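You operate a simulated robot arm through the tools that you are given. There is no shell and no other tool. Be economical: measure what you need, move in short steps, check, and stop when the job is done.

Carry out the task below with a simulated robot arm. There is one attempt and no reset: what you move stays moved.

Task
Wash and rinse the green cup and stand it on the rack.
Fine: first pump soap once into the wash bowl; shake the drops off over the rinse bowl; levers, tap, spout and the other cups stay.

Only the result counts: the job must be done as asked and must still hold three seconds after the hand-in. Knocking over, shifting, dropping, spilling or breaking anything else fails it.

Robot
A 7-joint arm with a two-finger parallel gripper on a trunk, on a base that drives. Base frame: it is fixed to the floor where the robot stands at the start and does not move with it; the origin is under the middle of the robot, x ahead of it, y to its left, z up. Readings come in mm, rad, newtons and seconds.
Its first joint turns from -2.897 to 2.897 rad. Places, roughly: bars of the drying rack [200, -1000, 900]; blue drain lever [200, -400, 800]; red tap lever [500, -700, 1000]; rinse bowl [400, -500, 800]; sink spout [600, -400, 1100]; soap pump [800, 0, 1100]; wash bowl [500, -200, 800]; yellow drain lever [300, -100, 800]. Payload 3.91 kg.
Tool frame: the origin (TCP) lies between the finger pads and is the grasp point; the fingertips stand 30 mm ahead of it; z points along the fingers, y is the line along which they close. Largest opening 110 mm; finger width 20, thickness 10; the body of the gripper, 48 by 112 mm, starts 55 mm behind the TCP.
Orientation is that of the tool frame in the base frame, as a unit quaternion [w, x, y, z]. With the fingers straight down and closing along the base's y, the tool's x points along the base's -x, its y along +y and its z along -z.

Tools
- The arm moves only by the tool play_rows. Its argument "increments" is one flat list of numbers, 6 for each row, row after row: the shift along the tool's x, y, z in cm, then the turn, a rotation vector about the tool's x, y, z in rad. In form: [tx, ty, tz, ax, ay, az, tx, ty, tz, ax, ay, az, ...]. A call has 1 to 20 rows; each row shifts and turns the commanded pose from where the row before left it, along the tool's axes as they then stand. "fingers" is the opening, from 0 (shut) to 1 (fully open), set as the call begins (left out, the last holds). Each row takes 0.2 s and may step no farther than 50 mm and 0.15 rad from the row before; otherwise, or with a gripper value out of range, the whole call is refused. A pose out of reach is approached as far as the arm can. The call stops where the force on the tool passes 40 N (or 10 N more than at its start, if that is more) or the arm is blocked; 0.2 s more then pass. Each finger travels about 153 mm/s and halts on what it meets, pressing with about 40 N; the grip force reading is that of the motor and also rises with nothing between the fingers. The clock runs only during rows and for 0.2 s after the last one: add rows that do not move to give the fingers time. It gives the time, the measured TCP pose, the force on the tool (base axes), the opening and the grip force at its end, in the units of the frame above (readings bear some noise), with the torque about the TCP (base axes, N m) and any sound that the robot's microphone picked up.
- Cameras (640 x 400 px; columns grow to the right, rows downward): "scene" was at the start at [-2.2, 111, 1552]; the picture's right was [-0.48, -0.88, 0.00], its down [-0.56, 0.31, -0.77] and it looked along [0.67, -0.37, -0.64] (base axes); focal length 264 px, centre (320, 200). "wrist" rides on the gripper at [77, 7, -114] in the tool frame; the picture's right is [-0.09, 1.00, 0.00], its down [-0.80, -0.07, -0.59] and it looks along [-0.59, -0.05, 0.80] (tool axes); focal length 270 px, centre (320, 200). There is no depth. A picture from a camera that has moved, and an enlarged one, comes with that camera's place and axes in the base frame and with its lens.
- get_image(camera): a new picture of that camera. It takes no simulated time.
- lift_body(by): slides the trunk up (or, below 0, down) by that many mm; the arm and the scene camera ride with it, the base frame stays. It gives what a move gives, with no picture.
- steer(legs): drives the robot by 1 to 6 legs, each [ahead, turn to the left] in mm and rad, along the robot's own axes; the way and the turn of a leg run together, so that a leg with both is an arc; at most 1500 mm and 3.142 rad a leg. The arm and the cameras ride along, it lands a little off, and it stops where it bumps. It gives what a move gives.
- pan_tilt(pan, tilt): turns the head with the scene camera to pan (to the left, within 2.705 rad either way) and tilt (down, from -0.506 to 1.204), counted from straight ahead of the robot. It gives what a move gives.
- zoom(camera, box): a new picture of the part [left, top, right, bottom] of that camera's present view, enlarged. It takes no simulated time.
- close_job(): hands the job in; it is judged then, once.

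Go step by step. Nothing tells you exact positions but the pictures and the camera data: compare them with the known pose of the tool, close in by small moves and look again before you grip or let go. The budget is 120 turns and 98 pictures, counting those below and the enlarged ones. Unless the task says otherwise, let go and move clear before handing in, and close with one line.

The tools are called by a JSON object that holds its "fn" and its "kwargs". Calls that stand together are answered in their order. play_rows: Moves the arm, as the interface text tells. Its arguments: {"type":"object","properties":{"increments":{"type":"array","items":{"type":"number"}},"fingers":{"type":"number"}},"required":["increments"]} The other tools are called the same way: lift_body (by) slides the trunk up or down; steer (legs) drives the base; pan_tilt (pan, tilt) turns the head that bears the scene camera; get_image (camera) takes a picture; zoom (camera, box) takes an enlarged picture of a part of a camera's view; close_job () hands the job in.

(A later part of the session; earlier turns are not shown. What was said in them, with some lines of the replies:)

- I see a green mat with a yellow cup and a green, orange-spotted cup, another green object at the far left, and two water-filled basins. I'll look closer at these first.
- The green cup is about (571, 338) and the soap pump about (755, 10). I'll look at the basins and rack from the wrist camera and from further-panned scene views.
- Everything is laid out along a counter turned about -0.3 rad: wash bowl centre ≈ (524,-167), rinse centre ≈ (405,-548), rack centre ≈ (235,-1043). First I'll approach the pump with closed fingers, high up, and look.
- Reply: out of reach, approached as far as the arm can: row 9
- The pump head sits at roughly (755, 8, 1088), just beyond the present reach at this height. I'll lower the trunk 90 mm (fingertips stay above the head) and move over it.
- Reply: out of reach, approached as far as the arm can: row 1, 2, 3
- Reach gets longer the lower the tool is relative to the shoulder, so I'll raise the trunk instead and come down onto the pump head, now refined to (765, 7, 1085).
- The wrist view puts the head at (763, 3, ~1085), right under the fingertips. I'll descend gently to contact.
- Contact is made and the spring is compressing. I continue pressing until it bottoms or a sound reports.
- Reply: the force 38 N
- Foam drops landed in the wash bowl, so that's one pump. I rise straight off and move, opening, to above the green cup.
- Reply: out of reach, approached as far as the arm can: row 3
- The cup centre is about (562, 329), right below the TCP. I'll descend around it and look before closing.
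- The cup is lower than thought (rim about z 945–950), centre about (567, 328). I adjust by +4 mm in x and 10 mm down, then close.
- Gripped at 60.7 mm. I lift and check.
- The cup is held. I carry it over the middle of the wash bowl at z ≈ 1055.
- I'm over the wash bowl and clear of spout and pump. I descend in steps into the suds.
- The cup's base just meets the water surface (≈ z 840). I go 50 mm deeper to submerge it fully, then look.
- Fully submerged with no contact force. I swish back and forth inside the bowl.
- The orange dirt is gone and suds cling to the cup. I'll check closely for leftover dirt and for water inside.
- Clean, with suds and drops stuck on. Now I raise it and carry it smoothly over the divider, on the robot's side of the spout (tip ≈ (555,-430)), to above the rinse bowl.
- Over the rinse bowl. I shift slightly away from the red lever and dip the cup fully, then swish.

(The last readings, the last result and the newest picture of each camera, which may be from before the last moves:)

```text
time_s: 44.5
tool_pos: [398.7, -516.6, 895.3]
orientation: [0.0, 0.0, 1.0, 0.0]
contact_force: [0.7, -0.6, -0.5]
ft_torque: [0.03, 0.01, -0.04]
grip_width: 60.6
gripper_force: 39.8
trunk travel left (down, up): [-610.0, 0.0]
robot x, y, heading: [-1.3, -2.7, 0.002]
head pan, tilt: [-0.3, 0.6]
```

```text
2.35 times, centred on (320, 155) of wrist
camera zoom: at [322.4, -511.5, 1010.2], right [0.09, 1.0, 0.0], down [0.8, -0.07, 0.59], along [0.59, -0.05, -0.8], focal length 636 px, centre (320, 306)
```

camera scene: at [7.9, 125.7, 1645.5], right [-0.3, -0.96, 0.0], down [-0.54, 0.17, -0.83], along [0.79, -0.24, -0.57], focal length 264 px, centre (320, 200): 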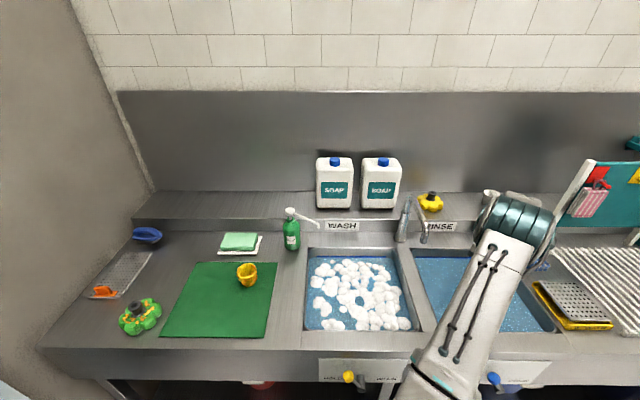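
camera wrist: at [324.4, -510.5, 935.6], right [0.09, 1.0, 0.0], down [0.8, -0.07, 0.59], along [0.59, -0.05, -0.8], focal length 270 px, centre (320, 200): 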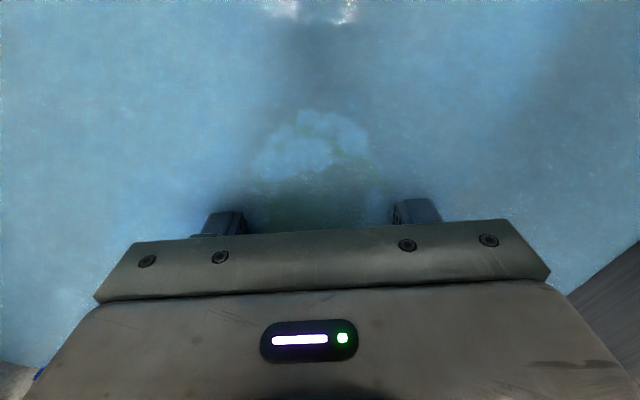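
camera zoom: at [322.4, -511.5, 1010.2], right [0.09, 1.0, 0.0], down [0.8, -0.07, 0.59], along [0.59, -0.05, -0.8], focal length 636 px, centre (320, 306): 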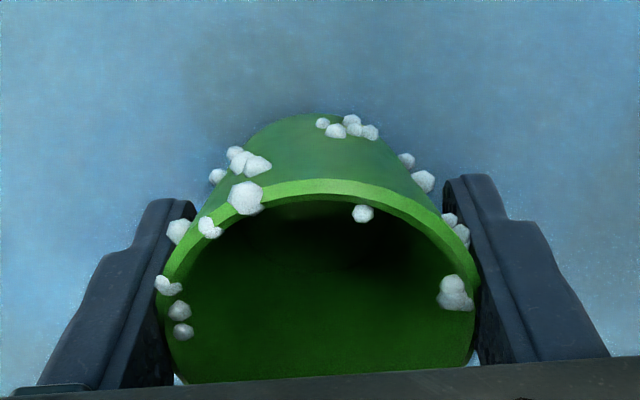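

Some white suds remain, smaller than before. I dip again and swish more.

{"fn": "play_rows", "kwargs": {"increments": [0, 0, 2.5, 0, 0, 0, 0, 0, 3, 0, 0, 0, 0, 0, 2.5, 0, 0, 0, 3, 0, 0, 0, 0, 0, -4, 0, 0, 0, 0, 0, -3, 0, 0, 0, 0, 0, 4, 0, 0, 0, 0, 0, 0, 4, 0, 0, 0, 0, 0, -4, 0, 0, 0, 0, 0, -3, 0, 0, 0, 0, 0, 3, 0, 0, 0, 0, 4, 0, 0, 0, 0, 0, -4, 0, 0, 0, 0, 0, -4, 0, 0, 0, 0, 0, 4, 0, 0, 0, 0, 0, 0, 4, 0, 0, 0, 0, 0, -4, 0, 0, 0, 0, 0, -3, 0, 0, 0, 0, 0, 3, 0, 0, 0, 0]}}

{"fn": "play_rows", "kwargs": {"increments": [3, 0, 0, 0, 0, 0, -4, 0, 0, 0, 0, 0, -3, 0, 0, 0, 0, 0, 4, 0, 0, 0, 0, 0, 0, 4, 0, 0, 0, 0, 0, -4, 0, 0, 0, 0, 0, -3, 0, 0, 0, 0, 0, 3, 0, 0, 0, 0, 4, 0, 0, 0, 0, 0, -4, 0, 0, 0, 0, 0, -4, 0, 0, 0, 0, 0, 4, 0, 0, 0, 0, 0, 0, 0, 0, 0, 0, 0, 0, 0, -2, 0, 0, 0, 0, 0, -2, 0, 0, 0, 0, 0, -2, 0, 0, 0, 0, 0, -2, 0, 0, 0, 0, 0, 0, 0, 0, 0]}}

{"fn": "zoom", "kwargs": {"camera": "wrist", "box": [200, 70, 440, 240]}}

```text
time_s: 48.5
tool_pos: [402.3, -513.8, 815.9]
orientation: [0.0, -0.001, 1.0, 0.0]
contact_force: [0.5, -0.3, 0.0]
ft_torque: [-0.02, -0.01, 0.01]
grip_width: 60.4
gripper_force: 40.2
trunk travel left (down, up): [-610.0, 0.0]
robot x, y, heading: [-0.1, -0.4, -0.003]
head pan, tilt: [-0.3, 0.6]
```

```text
time_s: 52.3
tool_pos: [400.7, -516.1, 895.7]
orientation: [0.0, 0.0, 1.0, -0.001]
contact_force: [1.1, -0.5, -0.4]
ft_torque: [0.04, -0.01, 0.01]
grip_width: 60.7
gripper_force: 40.3
trunk travel left (down, up): [-610.0, 0.0]
robot x, y, heading: [2.7, -1.0, 0.002]
head pan, tilt: [-0.3, 0.6]
```

```text
2.35 times, centred on (320, 155) of wrist
camera zoom: at [324.4, -510.7, 1010.7], right [0.09, 1.0, 0.0], down [0.8, -0.07, 0.59], along [0.59, -0.05, -0.8], focal length 636 px, centre (320, 306)
```

zoom: 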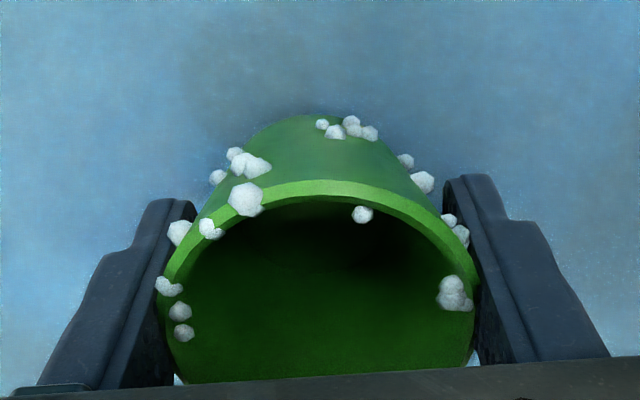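

Those white beads sit exactly where the water drops were, so the suds are off and these are drops. I raise slightly over the bowl's middle and shake sharply.

{"fn": "play_rows", "kwargs": {"increments": [0, 0, -4, 0, 0, 0, 0, 4, 0, 0, 0, 0, 0, -4.8, 0, 0, 0, 0, 0, 4.8, 0, 0, 0, 0, 0, -4.8, 0, 0, 0, 0, 0, 4.8, 0, 0, 0, 0, 0, -4.8, 0, 0, 0, 0, 0, 4.8, 0, 0, 0, 0, 0, -4, 0, 0, 0, 0, 0, 0, 4.5, 0, 0, 0, 0, 0, -4.8, 0, 0, 0, 0, 0, 4.8, 0, 0, 0, 0, 0, -4.8, 0, 0, 0, 0, 0, 4.8, 0, 0, 0, 0, 0, -4.5, 0, 0, 0, 0, 0, 0, 0, 0, 0]}}

{"fn": "zoom", "kwargs": {"camera": "wrist", "box": [200, 70, 440, 240]}}

```text
time_s: 55.7
tool_pos: [400.3, -516.2, 936.2]
orientation: [0.0, 0.0, 1.0, 0.0]
contact_force: [-1.1, 0.7, -1.1]
ft_torque: [-0.03, -0.05, 0.02]
grip_width: 60.3
gripper_force: 39.9
trunk travel left (down, up): [-610.0, 0.0]
robot x, y, heading: [0.5, -0.3, 0.001]
head pan, tilt: [-0.3, 0.6]
```

```text
2.35 times, centred on (320, 155) of wrist
camera zoom: at [323.4, -510.2, 1050.7], right [0.09, 1.0, 0.0], down [0.8, -0.07, 0.59], along [0.59, -0.05, -0.8], focal length 636 px, centre (320, 306)
```

zoom: 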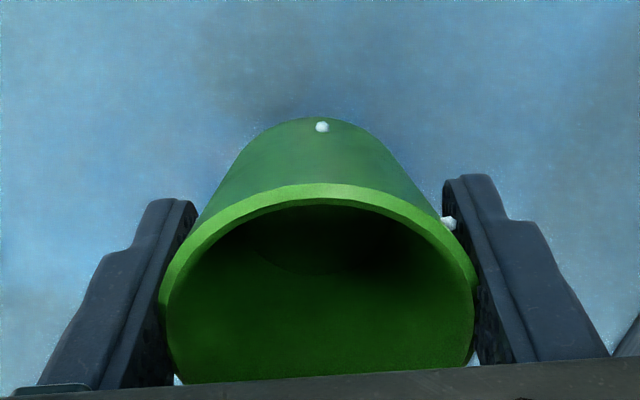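

Nearly all drops flew off into the bowl; two are left in view. I shake again in all directions.

{"fn": "play_rows", "kwargs": {"increments": [0, 4, 0, 0, 0, 0, 0, -4.9, 0, 0, 0, 0, 0, 4.9, 0, 0, 0, 0, 0, -4.9, 0, 0, 0, 0, 0, 4.9, 0, 0, 0, 0, 0, -4, 0, 0, 0, 0, 4, 0, 0, 0, 0, 0, -4.9, 0, 0, 0, 0, 0, 4.9, 0, 0, 0, 0, 0, -4.9, 0, 0, 0, 0, 0, 4.9, 0, 0, 0, 0, 0, -4, 0, 0, 0, 0, 0, 0, 0, -4.5, 0, 0, 0, 0, 0, 4.9, 0, 0, 0, 0, 0, -4.9, 0, 0, 0, 0, 0, 4.9, 0, 0, 0, 0, 0, -4.9, 0, 0, 0, 0, 0, 4.5, 0, 0, 0, 0, 0, 0, 0, 0, 0]}}

{"fn": "zoom", "kwargs": {"camera": "wrist", "box": [200, 70, 440, 240]}}

```text
time_s: 59.7
tool_pos: [400.8, -516.5, 933.3]
orientation: [0.0, -0.001, 1.0, 0.0]
contact_force: [0.9, 0.2, 0.0]
ft_torque: [0.03, 0.01, 0.01]
grip_width: 60.6
gripper_force: 40.5
trunk travel left (down, up): [-610.0, 0.0]
robot x, y, heading: [0.5, 1.2, 0.001]
head pan, tilt: [-0.3, 0.6]
```

```text
2.35 times, centred on (320, 155) of wrist
camera zoom: at [324.2, -511.0, 1048.0], right [0.09, 1.0, 0.0], down [0.8, -0.07, 0.59], along [0.59, -0.05, -0.8], focal length 636 px, centre (320, 306)
```

zoom: 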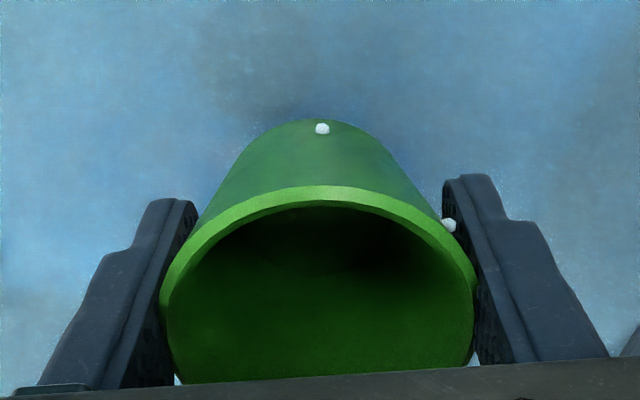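

Two beads persist. I zoom in to tell whether they are drops or suds.

{"fn": "zoom", "kwargs": {"camera": "wrist", "box": [290, 105, 400, 175]}}

{"fn": "zoom", "kwargs": {"camera": "scene", "box": [410, 230, 530, 310]}}

```text
5.71 times, centred on (345, 140) of wrist
camera zoom: at [324.2, -511.0, 1048.0], right [0.09, 1.0, 0.0], down [0.8, -0.07, 0.59], along [0.59, -0.05, -0.8], focal length 1544 px, centre (177, 543)
```

zoom: 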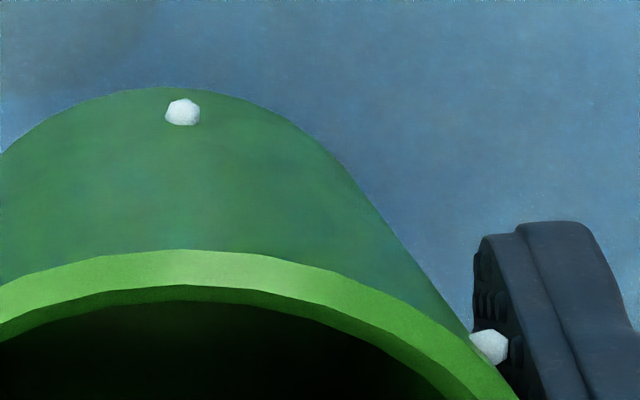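

```text
5.00 times, centred on (470, 270) of scene
camera zoom: at [7.8, 125.9, 1645.6], right [-0.3, -0.96, 0.0], down [-0.54, 0.17, -0.83], along [0.79, -0.24, -0.56], focal length 1322 px, centre (-430, -150)
```

zoom: 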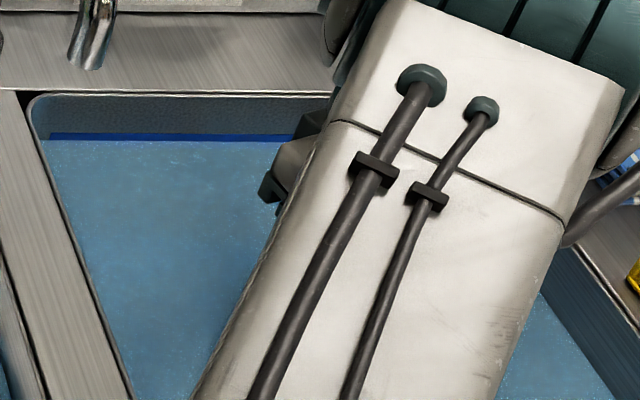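

They may be stubborn drops; I'll try longer, sharper strokes (still within the bowl) with full-speed reversals plus wrist twists.

{"fn": "play_rows", "kwargs": {"increments": [0, 4.9, 0, 0, 0, 0, 0, -4.9, 0, 0, 0, 0, 0, -4.9, 0, 0, 0, 0, 0, 4.9, 0, 0, 0, 0, 0, 4.9, 0, 0, 0, 0, 0, -4.9, 0, 0, 0, 0, 4.9, 0, 0, 0, 0, 0, -4.9, 0, 0, 0, 0, 0, -4.9, 0, 0, 0, 0, 0, 4.9, 0, 0, 0, 0, 0, 4.9, 0, 0, 0, 0, 0, -4.9, 0, 0, 0, 0, 0, 0, 0, -4.9, 0, 0, 0.15, 0, 0, -4.9, 0, 0, -0.15, 0, 0, 4.9, 0, 0, 0.15, 0, 0, 4.9, 0, 0, -0.15, 0, 0, -4.9, 0, 0, 0.15, 0, 0, -4.9, 0, 0, -0.15, 0, 0, 4.9, 0, 0, 0, 0, 0, 4.9, 0, 0, 0]}}

{"fn": "zoom", "kwargs": {"camera": "wrist", "box": [200, 70, 440, 240]}}

```text
time_s: 63.9
tool_pos: [401.1, -518.1, 936.7]
orientation: [0.0, 0.0, 1.0, -0.001]
contact_force: [0.9, 0.6, -0.7]
ft_torque: [0.02, -0.01, -0.01]
grip_width: 60.6
gripper_force: 39.7
trunk travel left (down, up): [-610.0, 0.0]
robot x, y, heading: [-0.3, -0.6, -0.003]
head pan, tilt: [-0.3, 0.6]
```

```text
2.35 times, centred on (320, 155) of wrist
camera zoom: at [324.4, -512.5, 1050.4], right [0.09, 1.0, 0.0], down [0.8, -0.07, 0.59], along [0.59, -0.05, -0.8], focal length 636 px, centre (320, 306)
```

zoom: 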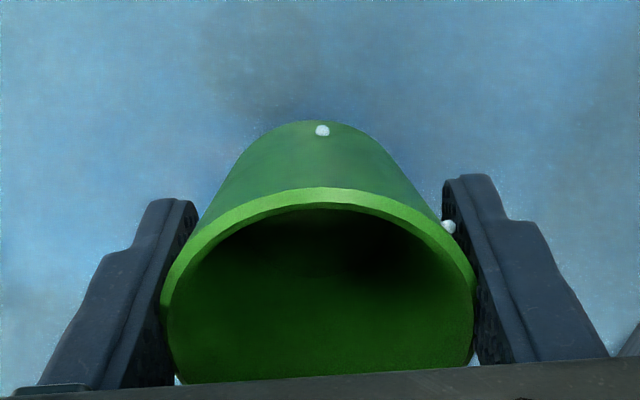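

{"fn": "zoom", "kwargs": {"camera": "wrist", "box": [290, 105, 400, 175]}}

```text
5.71 times, centred on (345, 140) of wrist
camera zoom: at [324.4, -512.5, 1050.4], right [0.09, 1.0, 0.0], down [0.8, -0.07, 0.59], along [0.59, -0.05, -0.8], focal length 1544 px, centre (177, 543)
```

zoom: 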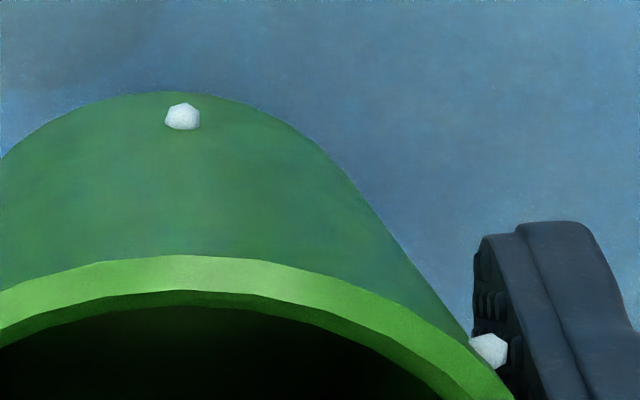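

The two beads are unchanged, so they might be suds residue. I dip once more a bit deeper with a vigorous rinse including vertical strokes, then will shake again.

{"fn": "play_rows", "kwargs": {"increments": [0, 0, 4, 0, 0, 0, 0, 0, 4, 0, 0, 0, 0, 0, 3, 0, 0, 0, 0, 0, 1.8, 0, 0, 0, 4.9, 0, 0, 0, 0, 0.15, -4.9, 0, 0, 0, 0, -0.15, -4.9, 0, 0, 0, 0, 0.15, 4.9, 0, 0, 0, 0, -0.15, 0, 4.9, 0, 0, 0, 0.15, 0, -4.9, 0, 0, 0, -0.15, 0, -4, 0, 0, 0, -0.15, 0, 4, 0, 0, 0, 0.15, 4.9, 0, 0, 0, 0, 0, -4.9, 0, 0, 0, 0, 0, -4.9, 0, 0, 0, 0, 0, 4.9, 0, 0, 0, 0, 0, 0, 0, -2.5, 0, 0, 0, 0, 0, 2.5, 0, 0, 0, 0, 0, -2.5, 0, 0, 0, 0, 0, 2.5, 0, 0, 0]}}

{"fn": "play_rows", "kwargs": {"increments": [0, 4.9, 0, 0, 0, 0, 0, -4.9, 0, 0, 0, 0, 0, -4, 0, 0, 0, 0, 0, 4, 0, 0, 0, 0, 4.9, 0, 0, 0, 0, 0, -4.9, 0, 0, 0, 0, 0, -4.9, 0, 0, 0, 0, 0, 4.9, 0, 0, 0, 0, 0, 0, 0, 0, 0, 0, 0, 0, 0, -3, 0, 0, 0, 0, 0, -3, 0, 0, 0, 0, 0, -4, 0, 0, 0, 0, 0, -2.5, 0, 0, 0, 0, 0, 0, 0, 0, 0]}}

{"fn": "zoom", "kwargs": {"camera": "wrist", "box": [200, 70, 440, 240]}}

```text
time_s: 68.1
tool_pos: [387.6, -518.7, 808.6]
orientation: [0.0, 0.0, 1.0, 0.0]
contact_force: [-0.5, -0.4, -0.1]
ft_torque: [0.0, -0.05, 0.01]
grip_width: 60.5
gripper_force: 39.6
trunk travel left (down, up): [-610.0, 0.0]
robot x, y, heading: [-3.9, 0.5, -0.001]
head pan, tilt: [-0.3, 0.6]
```

```text
time_s: 71.1
tool_pos: [388.2, -515.5, 931.0]
orientation: [0.0, 0.0, 1.0, 0.0]
contact_force: [1.1, 0.1, -0.5]
ft_torque: [0.02, 0.02, 0.01]
grip_width: 60.7
gripper_force: 40.2
trunk travel left (down, up): [-610.0, 0.0]
robot x, y, heading: [1.8, -0.8, 0.002]
head pan, tilt: [-0.3, 0.6]
```

```text
2.35 times, centred on (320, 155) of wrist
camera zoom: at [311.7, -509.8, 1045.5], right [0.09, 1.0, 0.0], down [0.8, -0.07, 0.59], along [0.59, -0.05, -0.8], focal length 636 px, centre (320, 306)
```

zoom: 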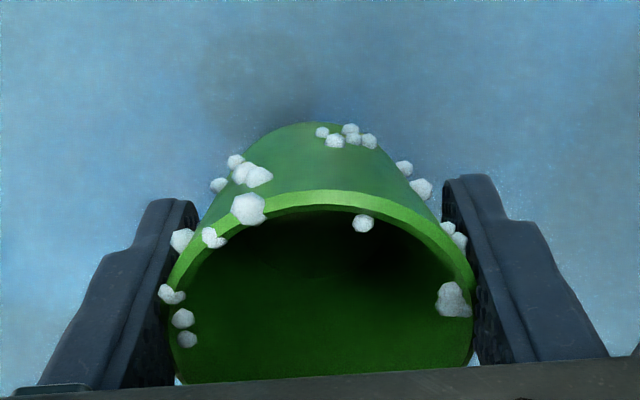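

All drops returned on dipping, so they are rinse-water drops (the cup is suds-free). I shake again over the bowl.

{"fn": "play_rows", "kwargs": {"increments": [0, 0, -4.5, 0, 0, 0, 0, 0, 4.9, 0, 0, 0, 0, 0, -4.9, 0, 0, 0, 0, 0, 4.9, 0, 0, 0, 0, 0, -4.9, 0, 0, 0, 0, 0, 4.9, 0, 0, 0, 0, 0, -4.9, 0, 0, 0, 0, 0, 4.9, 0, 0, 0, 0, 0, -4.9, 0, 0, 0, 0, 0, 4.9, 0, 0, 0, 0, 4, 0, 0, 0, 0, 0, -4.9, 0, 0, 0, 0, 0, 4.9, 0, 0, 0, 0, 0, -4.9, 0, 0, 0, 0, 0, 4.9, 0, 0, 0, 0, 0, -4.9, 0, 0, 0, 0, 0, 4.9, 0, 0, 0, 0, 0, -4, 0, 0, 0, 0, 0, 0, 0, 0, 0, 0]}}

{"fn": "zoom", "kwargs": {"camera": "wrist", "box": [200, 70, 440, 240]}}

```text
time_s: 75.1
tool_pos: [387.5, -514.8, 929.2]
orientation: [0.0, 0.0, 1.0, -0.001]
contact_force: [0.4, 0.9, -0.6]
ft_torque: [-0.04, 0.03, -0.01]
grip_width: 60.2
gripper_force: 39.5
trunk travel left (down, up): [-610.0, 0.0]
robot x, y, heading: [4.5, -1.3, -0.002]
head pan, tilt: [-0.3, 0.6]
```

```text
2.35 times, centred on (320, 155) of wrist
camera zoom: at [311.2, -508.5, 1043.7], right [0.09, 1.0, 0.0], down [0.8, -0.07, 0.59], along [0.59, -0.05, -0.8], focal length 636 px, centre (320, 306)
```

zoom: 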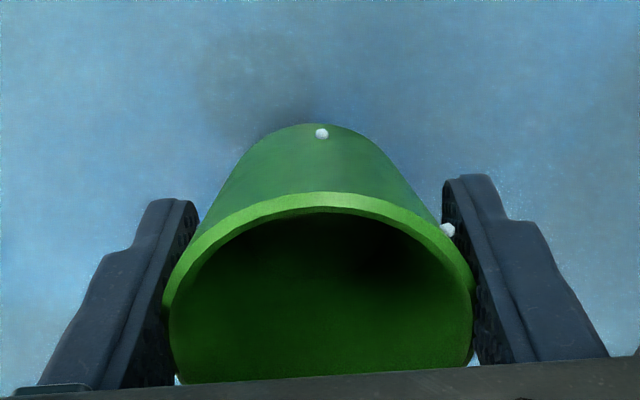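

The same two beads stay. I try one shake with the cup tilted, to pour out any water and free these.

{"fn": "play_rows", "kwargs": {"increments": [0, 0, -4.5, 0, 0, 0, 0, 0, -1.5, 0, -0.15, 0, 0, 0, 0, 0, -0.15, 0, 0, 0, 0, 0, -0.15, 0, 0, 0, 0, 0, -0.15, 0, 0, 0, 0, 0, -0.15, 0, 0, 0, 0, 0, -0.15, 0, 0, 4.5, 0, 0, 0, 0, 0, -4.9, 0, 0, 0, 0, 0, 4.9, 0, 0, 0, 0, 0, -4.9, 0, 0, 0, 0, 0, 4.9, 0, 0, 0, 0, 0, -4.5, 0, 0, 0, 0, 0, 0, 4, 0, 0, 0, 0, 0, -4.9, 0, 0, 0, 0, 0, 4.9, 0, 0, 0, 0, 0, -4.9, 0, 0, 0, 0, 0, 0.9, 0, 0, 0]}}

{"fn": "zoom", "kwargs": {"camera": "wrist", "box": [200, 70, 440, 240]}}

{"fn": "get_image", "kwargs": {"camera": "scene"}}

```text
time_s: 78.9
tool_pos: [389.1, -515.9, 989.0]
orientation: [0.434, -0.002, 0.901, 0.001]
contact_force: [0.2, -0.2, -0.3]
ft_torque: [-0.01, -0.01, 0.0]
grip_width: 60.4
gripper_force: 40.0
trunk travel left (down, up): [-610.0, 0.0]
robot x, y, heading: [3.1, 0.4, 0.002]
head pan, tilt: [-0.3, 0.6]
```

```text
2.35 times, centred on (320, 155) of wrist
camera zoom: at [252.4, -510.3, 999.6], right [0.05, 1.0, 0.07], down [0.03, -0.07, 1.0], along [1.0, -0.05, -0.04], focal length 636 px, centre (320, 306)
```

zoom: 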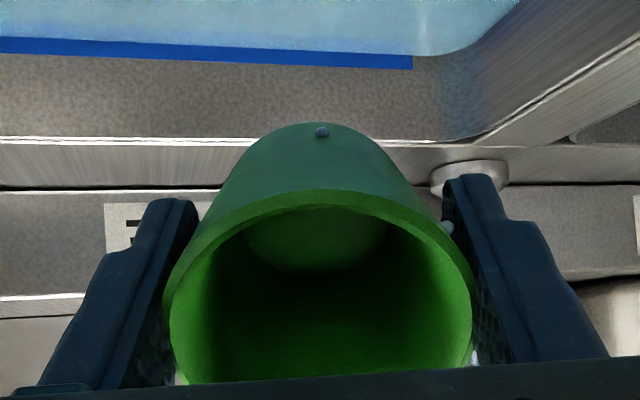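

```text
51 pictures are left
camera scene: at [8.4, 125.5, 1645.5], right [-0.29, -0.96, 0.0], down [-0.54, 0.17, -0.82], along [0.79, -0.24, -0.57], focal length 264 px, centre (320, 200)
```

scene: 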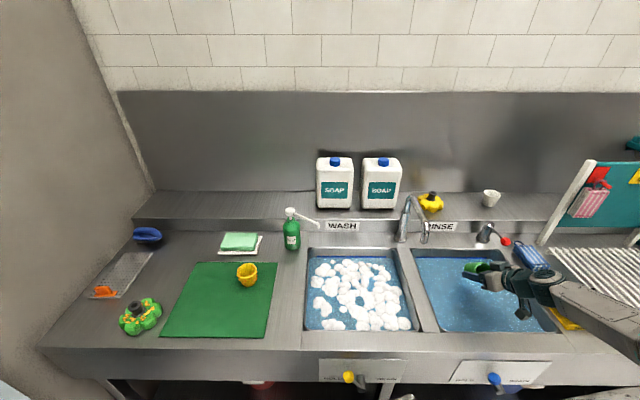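

The cup is empty inside and only the two residual beads remain no matter how it is shaken; I accept that. I level the tool again and rise.

{"fn": "play_rows", "kwargs": {"increments": [0, 0, 0, 0, 0.15, 0, 0, 0, 0, 0, 0.15, 0, 0, 0, 0, 0, 0.15, 0, 0, 0, 0, 0, 0.15, 0, 0, 0, 0, 0, 0.15, 0, 0, 0, 0, 0, 0.15, 0, 0, 0, 0, 0, 0, 0]}}

{"fn": "get_image", "kwargs": {"camera": "scene"}}

{"fn": "zoom", "kwargs": {"camera": "wrist", "box": [160, 70, 480, 270]}}

```text
time_s: 80.5
tool_pos: [387.5, -518.1, 989.6]
orientation: [0.0, 0.001, 1.0, 0.0]
contact_force: [0.1, 0.1, -0.2]
ft_torque: [-0.01, 0.03, 0.05]
grip_width: 60.6
gripper_force: 40.3
trunk travel left (down, up): [-610.0, 0.0]
robot x, y, heading: [0.2, -1.3, -0.0]
head pan, tilt: [-0.3, 0.6]
```

```text
50 pictures are left
camera scene: at [7.6, 125.7, 1645.6], right [-0.3, -0.96, 0.0], down [-0.54, 0.17, -0.83], along [0.79, -0.24, -0.56], focal length 264 px, centre (320, 200)
```

scene: 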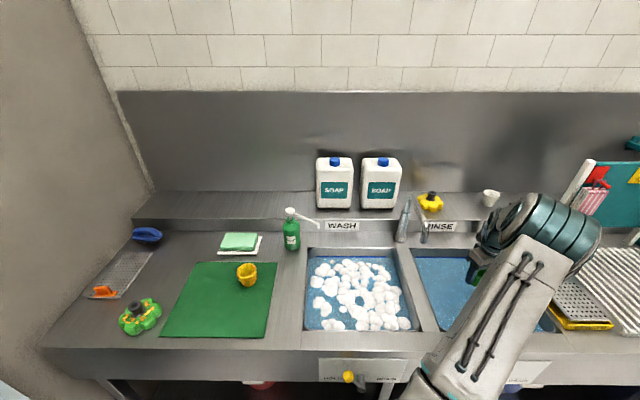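

```text
2.00 times, centred on (320, 170) of wrist
camera zoom: at [309.9, -510.9, 1102.9], right [0.09, 1.0, 0.0], down [0.8, -0.07, 0.59], along [0.59, -0.05, -0.81], focal length 541 px, centre (320, 260)
```

zoom: 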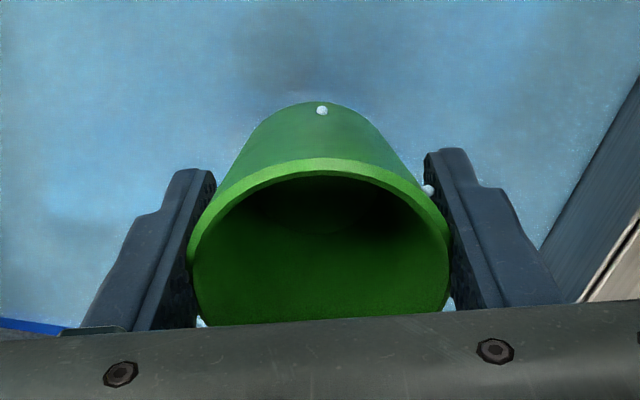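

Ready to transfer. I raise the cup to z ≈ 1200 and drive sideways along the counter (turn right 1.87, ahead 520, turn back), which should bring the arm straight over the rack.

{"fn": "play_rows", "kwargs": {"increments": [0, 0, -2, 0, 0, 0, 0, 0, -4, 0, 0, 0, 0, 0, -4, 0, 0, 0, 0, 0, -4, 0, 0, 0, 0, 0, -4, 0, 0, 0, 0, 0, -3, 0, 0, 0, 0, 0, 0, 0, 0, 0]}}

{"fn": "steer", "kwargs": {"legs": [[0, -1.87]]}}

{"fn": "get_image", "kwargs": {"camera": "scene"}}

```text
time_s: 82.1
tool_pos: [387.5, -515.6, 1200.8]
orientation: [-0.001, 0.0, 1.0, -0.001]
contact_force: [-0.1, -0.1, -0.8]
ft_torque: [0.0, 0.03, 0.02]
grip_width: 60.4
gripper_force: 40.7
trunk travel left (down, up): [-610.0, 0.0]
robot x, y, heading: [1.6, -0.1, -0.004]
head pan, tilt: [-0.3, 0.6]
```

```text
time_s: 87.1
tool_pos: [-616.5, -190.8, 1200.0]
orientation: [0.0, 0.818, 0.576, -0.001]
contact_force: [0.8, -0.7, -0.8]
ft_torque: [-0.01, 0.0, 0.0]
grip_width: 60.3
gripper_force: 40.4
trunk travel left (down, up): [-610.0, 0.0]
robot x, y, heading: [0.5, 0.8, -1.913]
head pan, tilt: [-0.3, 0.6]
```

```text
48 pictures are left
camera scene: at [113.9, -47.2, 1645.5], right [-0.8, 0.6, 0.0], down [0.34, 0.45, -0.83], along [-0.5, -0.66, -0.56], focal length 264 px, centre (320, 200)
```

scene: 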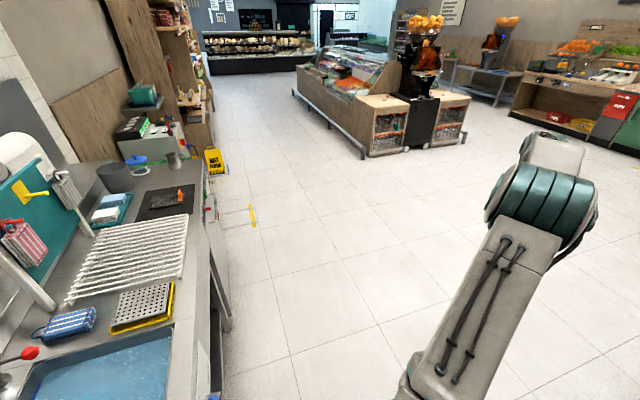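

The way ahead is clear. I drive 520 mm along the counter, then turn back.

{"fn": "steer", "kwargs": {"legs": [[520, 0]]}}

{"fn": "steer", "kwargs": {"legs": [[0, 1.9]]}}

{"fn": "pan_tilt", "kwargs": {"pan": -0.85, "tilt": 0.7}}

{"fn": "get_image", "kwargs": {"camera": "scene"}}

{"fn": "get_image", "kwargs": {"camera": "wrist"}}

```text
time_s: 90.2
tool_pos: [-786.7, -687.2, 1200.0]
orientation: [0.0, 0.814, 0.581, 0.0]
contact_force: [0.4, 0.3, -0.6]
ft_torque: [0.0, 0.0, 0.0]
grip_width: 60.3
gripper_force: 40.4
trunk travel left (down, up): [-610.0, 0.0]
robot x, y, heading: [-171.6, -487.8, -1.903]
head pan, tilt: [-0.3, 0.6]
```

```text
time_s: 95.1
tool_pos: [204.8, -1012.3, 1198.4]
orientation: [-0.001, 0.011, 1.0, 0.0]
contact_force: [-0.1, 0.4, -0.2]
ft_torque: [0.01, 0.02, 0.0]
grip_width: 60.1
gripper_force: 40.0
trunk travel left (down, up): [-610.0, 0.0]
robot x, y, heading: [-171.9, -489.1, -0.015]
head pan, tilt: [-0.3, 0.6]
```

```text
time_s: 96.1
tool_pos: [205.1, -1013.1, 1199.2]
orientation: [0.0, 0.012, 1.0, -0.001]
contact_force: [0.5, 0.0, -0.4]
ft_torque: [0.0, -0.01, -0.02]
grip_width: 60.2
gripper_force: 40.6
trunk travel left (down, up): [-610.0, 0.0]
robot x, y, heading: [-175.6, -487.6, -0.029]
head pan, tilt: [-0.85, 0.7]
```

```text
47 pictures are left
camera scene: at [-190.4, -400.5, 1636.9], right [-0.77, -0.64, 0.0], down [-0.41, 0.49, -0.76], along [0.49, -0.59, -0.64], focal length 264 px, centre (320, 200)
```

scene: 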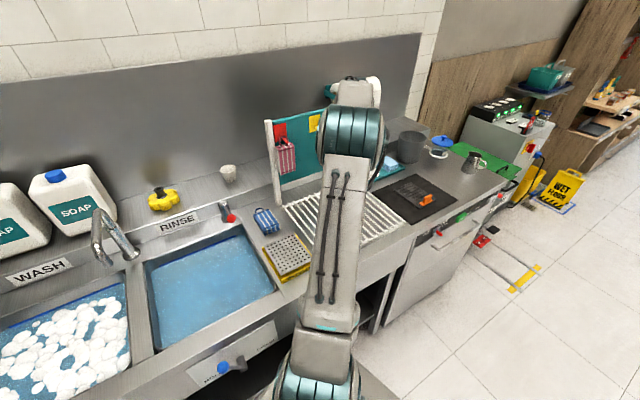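

```text
46 pictures are left
camera wrist: at [128.7, -1005.3, 1313.5], right [0.11, 0.99, 0.0], down [0.8, -0.09, 0.59], along [0.59, -0.07, -0.8], focal length 270 px, centre (320, 200)
```

wrist: 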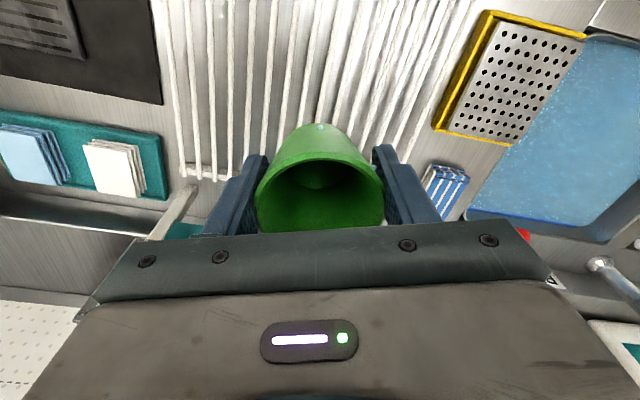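

The arm is over the rack at (205,-1013), inside its ≈ 360 x 320 mm area. I lower to z ≈ 1020 to see how the cup's base lines up with the bars.

{"fn": "play_rows", "kwargs": {"increments": [-1, 0, 3.5, 0, 0, 0, -1, 0, 4, 0, 0, 0, 0, 0, 4, 0, 0, 0, 0, 0, 4, 0, 0, 0, 0, 0, 2.5, 0, 0, 0, 0, 0, 0, 0, 0, 0]}}

{"fn": "get_image", "kwargs": {"camera": "wrist"}}

{"fn": "zoom", "kwargs": {"camera": "wrist", "box": [180, 0, 460, 175]}}

{"fn": "get_image", "kwargs": {"camera": "scene"}}

```text
time_s: 97.5
tool_pos: [223.4, -1014.8, 1019.3]
orientation: [0.0, 0.01, 1.0, 0.0]
contact_force: [-0.2, 0.4, -0.4]
ft_torque: [0.02, -0.01, -0.01]
grip_width: 60.2
gripper_force: 39.8
trunk travel left (down, up): [-610.0, 0.0]
robot x, y, heading: [-170.9, -488.1, -0.021]
head pan, tilt: [-0.85, 0.7]
```

```text
45 pictures are left
camera wrist: at [147.7, -1006.0, 1133.2], right [0.11, 0.99, 0.0], down [0.8, -0.09, 0.59], along [0.59, -0.07, -0.8], focal length 270 px, centre (320, 200)
```

wrist: 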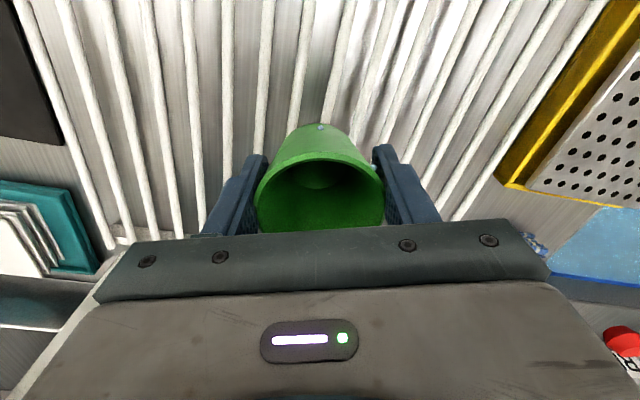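

```text
2.29 times, centred on (320, 88) of wrist
camera zoom: at [147.7, -1006.0, 1133.2], right [0.11, 0.99, 0.0], down [0.8, -0.09, 0.59], along [0.59, -0.07, -0.8], focal length 618 px, centre (320, 457)
```

zoom: 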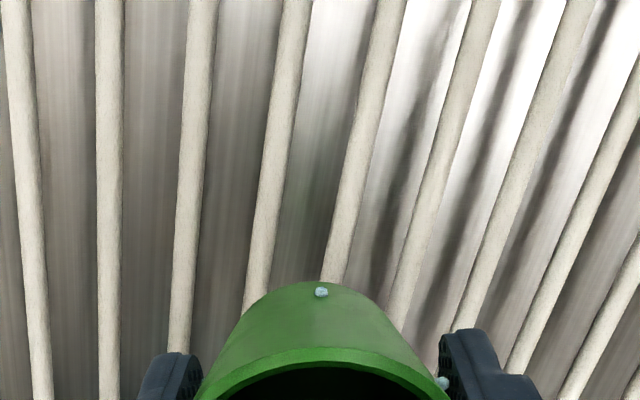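

```text
43 pictures are left
camera scene: at [-190.6, -400.4, 1636.9], right [-0.77, -0.64, 0.0], down [-0.41, 0.49, -0.76], along [0.49, -0.59, -0.64], focal length 264 px, centre (320, 200)
```

scene: 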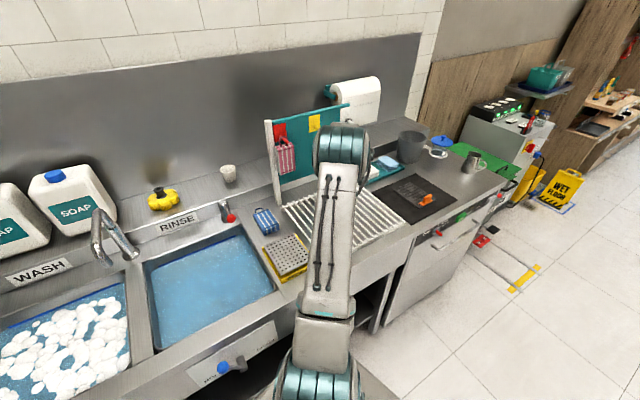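

Bars run 25 mm apart, and one is right under the cup's middle; the base (≈44 mm) should straddle a gap, so I shift 10 mm in -y to y ≈ -1025 and lower further.

{"fn": "play_rows", "kwargs": {"increments": [0, -1.0, 0, 0, 0, 0, 0, 0, 2, 0, 0, 0, 0, 0, 1.5, 0, 0, 0, 0, 0, 0, 0, 0, 0]}}

{"fn": "zoom", "kwargs": {"camera": "wrist", "box": [180, 0, 460, 175]}}

```text
time_s: 98.5
tool_pos: [224.0, -1023.7, 984.5]
orientation: [0.0, 0.012, 1.0, -0.001]
contact_force: [0.1, 0.9, -0.5]
ft_torque: [-0.02, 0.02, 0.01]
grip_width: 60.3
gripper_force: 40.0
trunk travel left (down, up): [-610.0, 0.0]
robot x, y, heading: [-171.4, -486.0, -0.02]
head pan, tilt: [-0.85, 0.7]
```

```text
2.29 times, centred on (320, 88) of wrist
camera zoom: at [147.6, -1016.1, 1098.4], right [0.11, 0.99, 0.0], down [0.8, -0.09, 0.59], along [0.59, -0.07, -0.8], focal length 618 px, centre (320, 457)
```

zoom: 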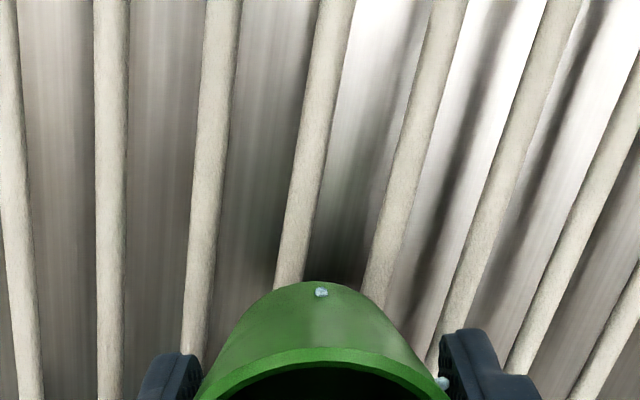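

The base is now centred between two bars. I lower slowly until contact.

{"fn": "play_rows", "kwargs": {"increments": [0, 0, 0.5, 0, 0, 0, 0, 0, 0.5, 0, 0, 0, 0, 0, 0.3, 0, 0, 0, 0, 0, 0.3, 0, 0, 0]}}

```text
time_s: 99.5
tool_pos: [224.4, -1024.6, 971.7]
orientation: [0.003, 0.012, 1.0, -0.004]
contact_force: [0.2, -3.0, 22.4]
ft_torque: [0.24, -0.1, 0.0]
grip_width: 60.2
gripper_force: 40.3
trunk travel left (down, up): [-610.0, 0.0]
robot x, y, heading: [-172.6, -490.4, -0.023]
head pan, tilt: [-0.85, 0.7]
```

Contact (22 N) at z ≈ 972. I relieve by 2 mm, check, then open.

{"fn": "play_rows", "kwargs": {"increments": [0, 0, -0.2, 0, 0, 0, 0, 0, 0, 0, 0, 0]}}

{"fn": "get_image", "kwargs": {"camera": "wrist"}}

{"fn": "zoom", "kwargs": {"camera": "scene", "box": [250, 120, 450, 250]}}

```text
time_s: 100.1
tool_pos: [226.0, -1024.3, 972.4]
orientation: [0.001, 0.012, 1.0, 0.0]
contact_force: [0.9, -5.7, 19.9]
ft_torque: [0.09, -0.18, -0.06]
grip_width: 60.3
gripper_force: 40.1
trunk travel left (down, up): [-610.0, 0.0]
robot x, y, heading: [-173.0, -492.0, -0.028]
head pan, tilt: [-0.85, 0.7]
```

```text
41 pictures are left
camera wrist: at [147.7, -1015.6, 1085.4], right [0.11, 0.99, 0.0], down [0.8, -0.09, 0.6], along [0.59, -0.07, -0.8], focal length 270 px, centre (320, 200)
```

wrist: 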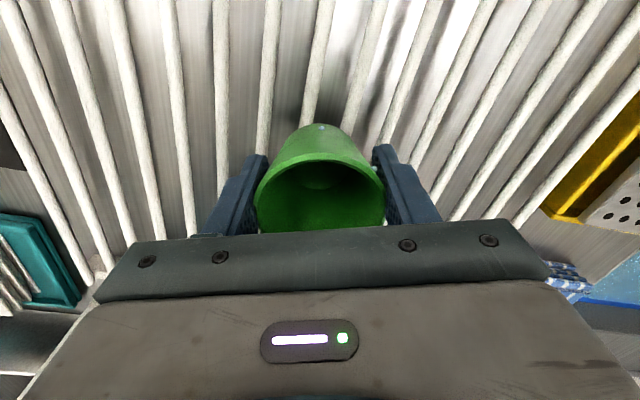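

```text
3.08 times, centred on (350, 185) of scene
camera zoom: at [-191.5, -399.6, 1636.9], right [-0.77, -0.64, 0.0], down [-0.41, 0.49, -0.77], along [0.49, -0.59, -0.64], focal length 813 px, centre (228, 246)
```

zoom: 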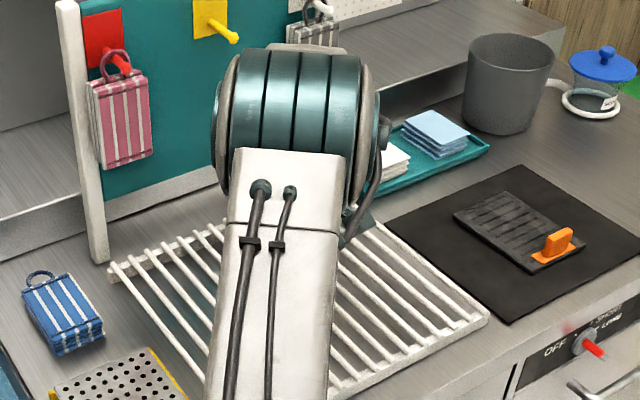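

{"fn": "play_rows", "kwargs": {"increments": [0, 0, -0.2, 0, 0, 0, 0, 0, 0, 0, 0, 0]}}

```text
time_s: 100.7
tool_pos: [224.4, -1022.6, 971.3]
orientation: [-0.001, 0.012, 1.0, 0.001]
contact_force: [-0.7, -2.8, 7.7]
ft_torque: [0.05, -0.05, -0.04]
grip_width: 60.3
gripper_force: 39.9
trunk travel left (down, up): [-610.0, 0.0]
robot x, y, heading: [-169.1, -493.8, -0.021]
head pan, tilt: [-0.85, 0.7]
```

Light contact remains (8 N). I open the fingers gently in two stages.

{"fn": "play_rows", "kwargs": {"increments": [0, 0, 0, 0, 0, 0, 0, 0, 0, 0, 0, 0], "fingers": 0.64}}

{"fn": "play_rows", "kwargs": {"increments": [0, 0, 0, 0, 0, 0, 0, 0, 0, 0, 0, 0], "fingers": 0.95}}

{"fn": "get_image", "kwargs": {"camera": "wrist"}}

```text
time_s: 101.3
tool_pos: [225.5, -1023.4, 971.9]
orientation: [0.0, 0.011, 1.0, 0.001]
contact_force: [-0.1, 0.3, 0.1]
ft_torque: [0.0, -0.01, -0.04]
grip_width: 70.3
gripper_force: 0.0
trunk travel left (down, up): [-610.0, 0.0]
robot x, y, heading: [-172.9, -489.3, -0.021]
head pan, tilt: [-0.85, 0.7]
```

```text
time_s: 101.9
tool_pos: [225.3, -1022.5, 971.1]
orientation: [0.0, 0.012, 1.0, 0.0]
contact_force: [0.1, 0.9, -1.3]
ft_torque: [0.01, 0.03, -0.02]
grip_width: 104.7
gripper_force: 0.0
trunk travel left (down, up): [-610.0, 0.0]
robot x, y, heading: [-170.9, -490.9, -0.023]
head pan, tilt: [-0.85, 0.7]
```

```text
39 pictures are left
camera wrist: at [148.6, -1015.7, 1086.3], right [0.11, 0.99, 0.0], down [0.8, -0.09, 0.59], along [0.59, -0.07, -0.8], focal length 270 px, centre (320, 200)
```

wrist: 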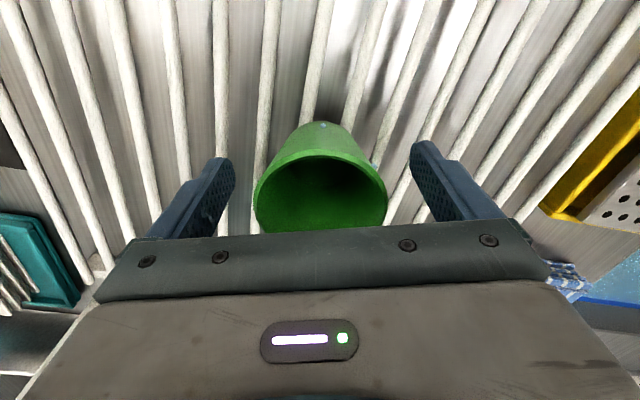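

The cup stands free. I rise straight up and back off, then check.

{"fn": "play_rows", "kwargs": {"increments": [0, 0, -2, 0, 0, 0, 0, 0, -4, 0, 0, 0, 0, 0, -4, 0, 0, 0, 0, 0, -4, 0, 0, 0, 0, 0, -4, 0, 0, 0, 4, 2, 0, 0, 0, 0, 4, 2, 0, 0, 0, 0, 4, 2, 0, 0, 0, 0, 0, 0, 0, 0, 0, 0]}}

{"fn": "get_image", "kwargs": {"camera": "wrist"}}

{"fn": "get_image", "kwargs": {"camera": "scene"}}

```text
time_s: 103.9
tool_pos: [107.2, -961.3, 1152.0]
orientation: [0.0, 0.011, 1.0, 0.001]
contact_force: [0.3, -0.4, 0.1]
ft_torque: [-0.01, -0.03, -0.03]
grip_width: 104.4
gripper_force: 0.0
trunk travel left (down, up): [-610.0, 0.0]
robot x, y, heading: [-169.1, -488.5, -0.021]
head pan, tilt: [-0.85, 0.7]
```

```text
38 pictures are left
camera wrist: at [30.5, -953.9, 1265.6], right [0.11, 0.99, 0.0], down [0.8, -0.09, 0.59], along [0.59, -0.06, -0.8], focal length 270 px, centre (320, 200)
```

wrist: 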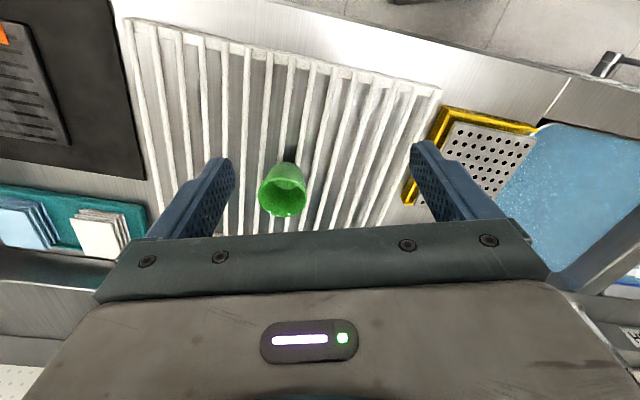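

```text
37 pictures are left
camera scene: at [-190.2, -400.9, 1636.9], right [-0.77, -0.64, 0.0], down [-0.41, 0.49, -0.76], along [0.49, -0.59, -0.64], focal length 264 px, centre (320, 200)
```

scene: 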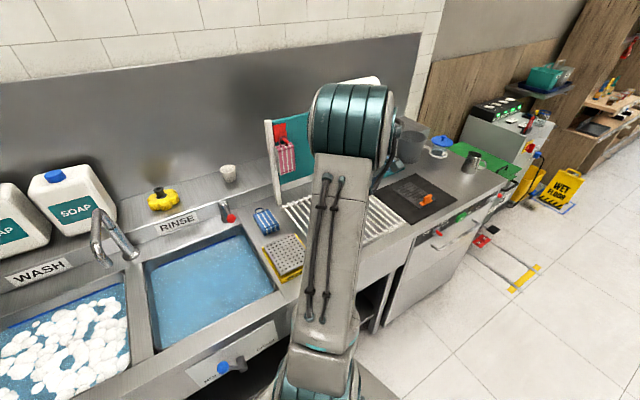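

The cup stands upright on the rack. A final close look at it.

{"fn": "zoom", "kwargs": {"camera": "wrist", "box": [230, 140, 350, 230]}}

```text
4.44 times, centred on (290, 185) of wrist
camera zoom: at [30.5, -953.9, 1265.6], right [0.11, 0.99, 0.0], down [0.8, -0.09, 0.59], along [0.59, -0.06, -0.8], focal length 1201 px, centre (453, 267)
```

zoom: 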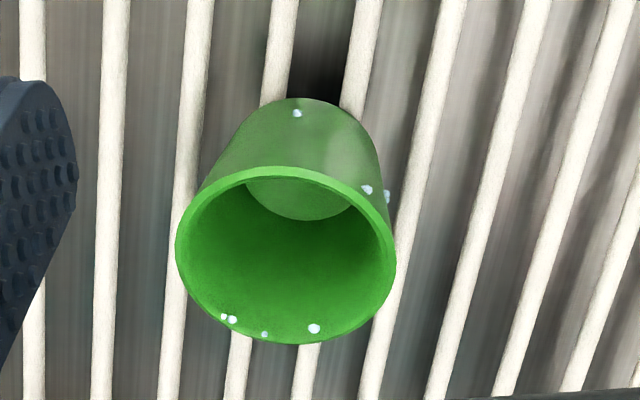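

{"fn": "close_job", "kwargs": {}}

```text
The job is handed in.
```

The green cup is washed, rinsed, shaken over the rinse bowl and standing upright on the rack; about seven small water beads still cling to it because more shaking, including tilted, did not remove them.
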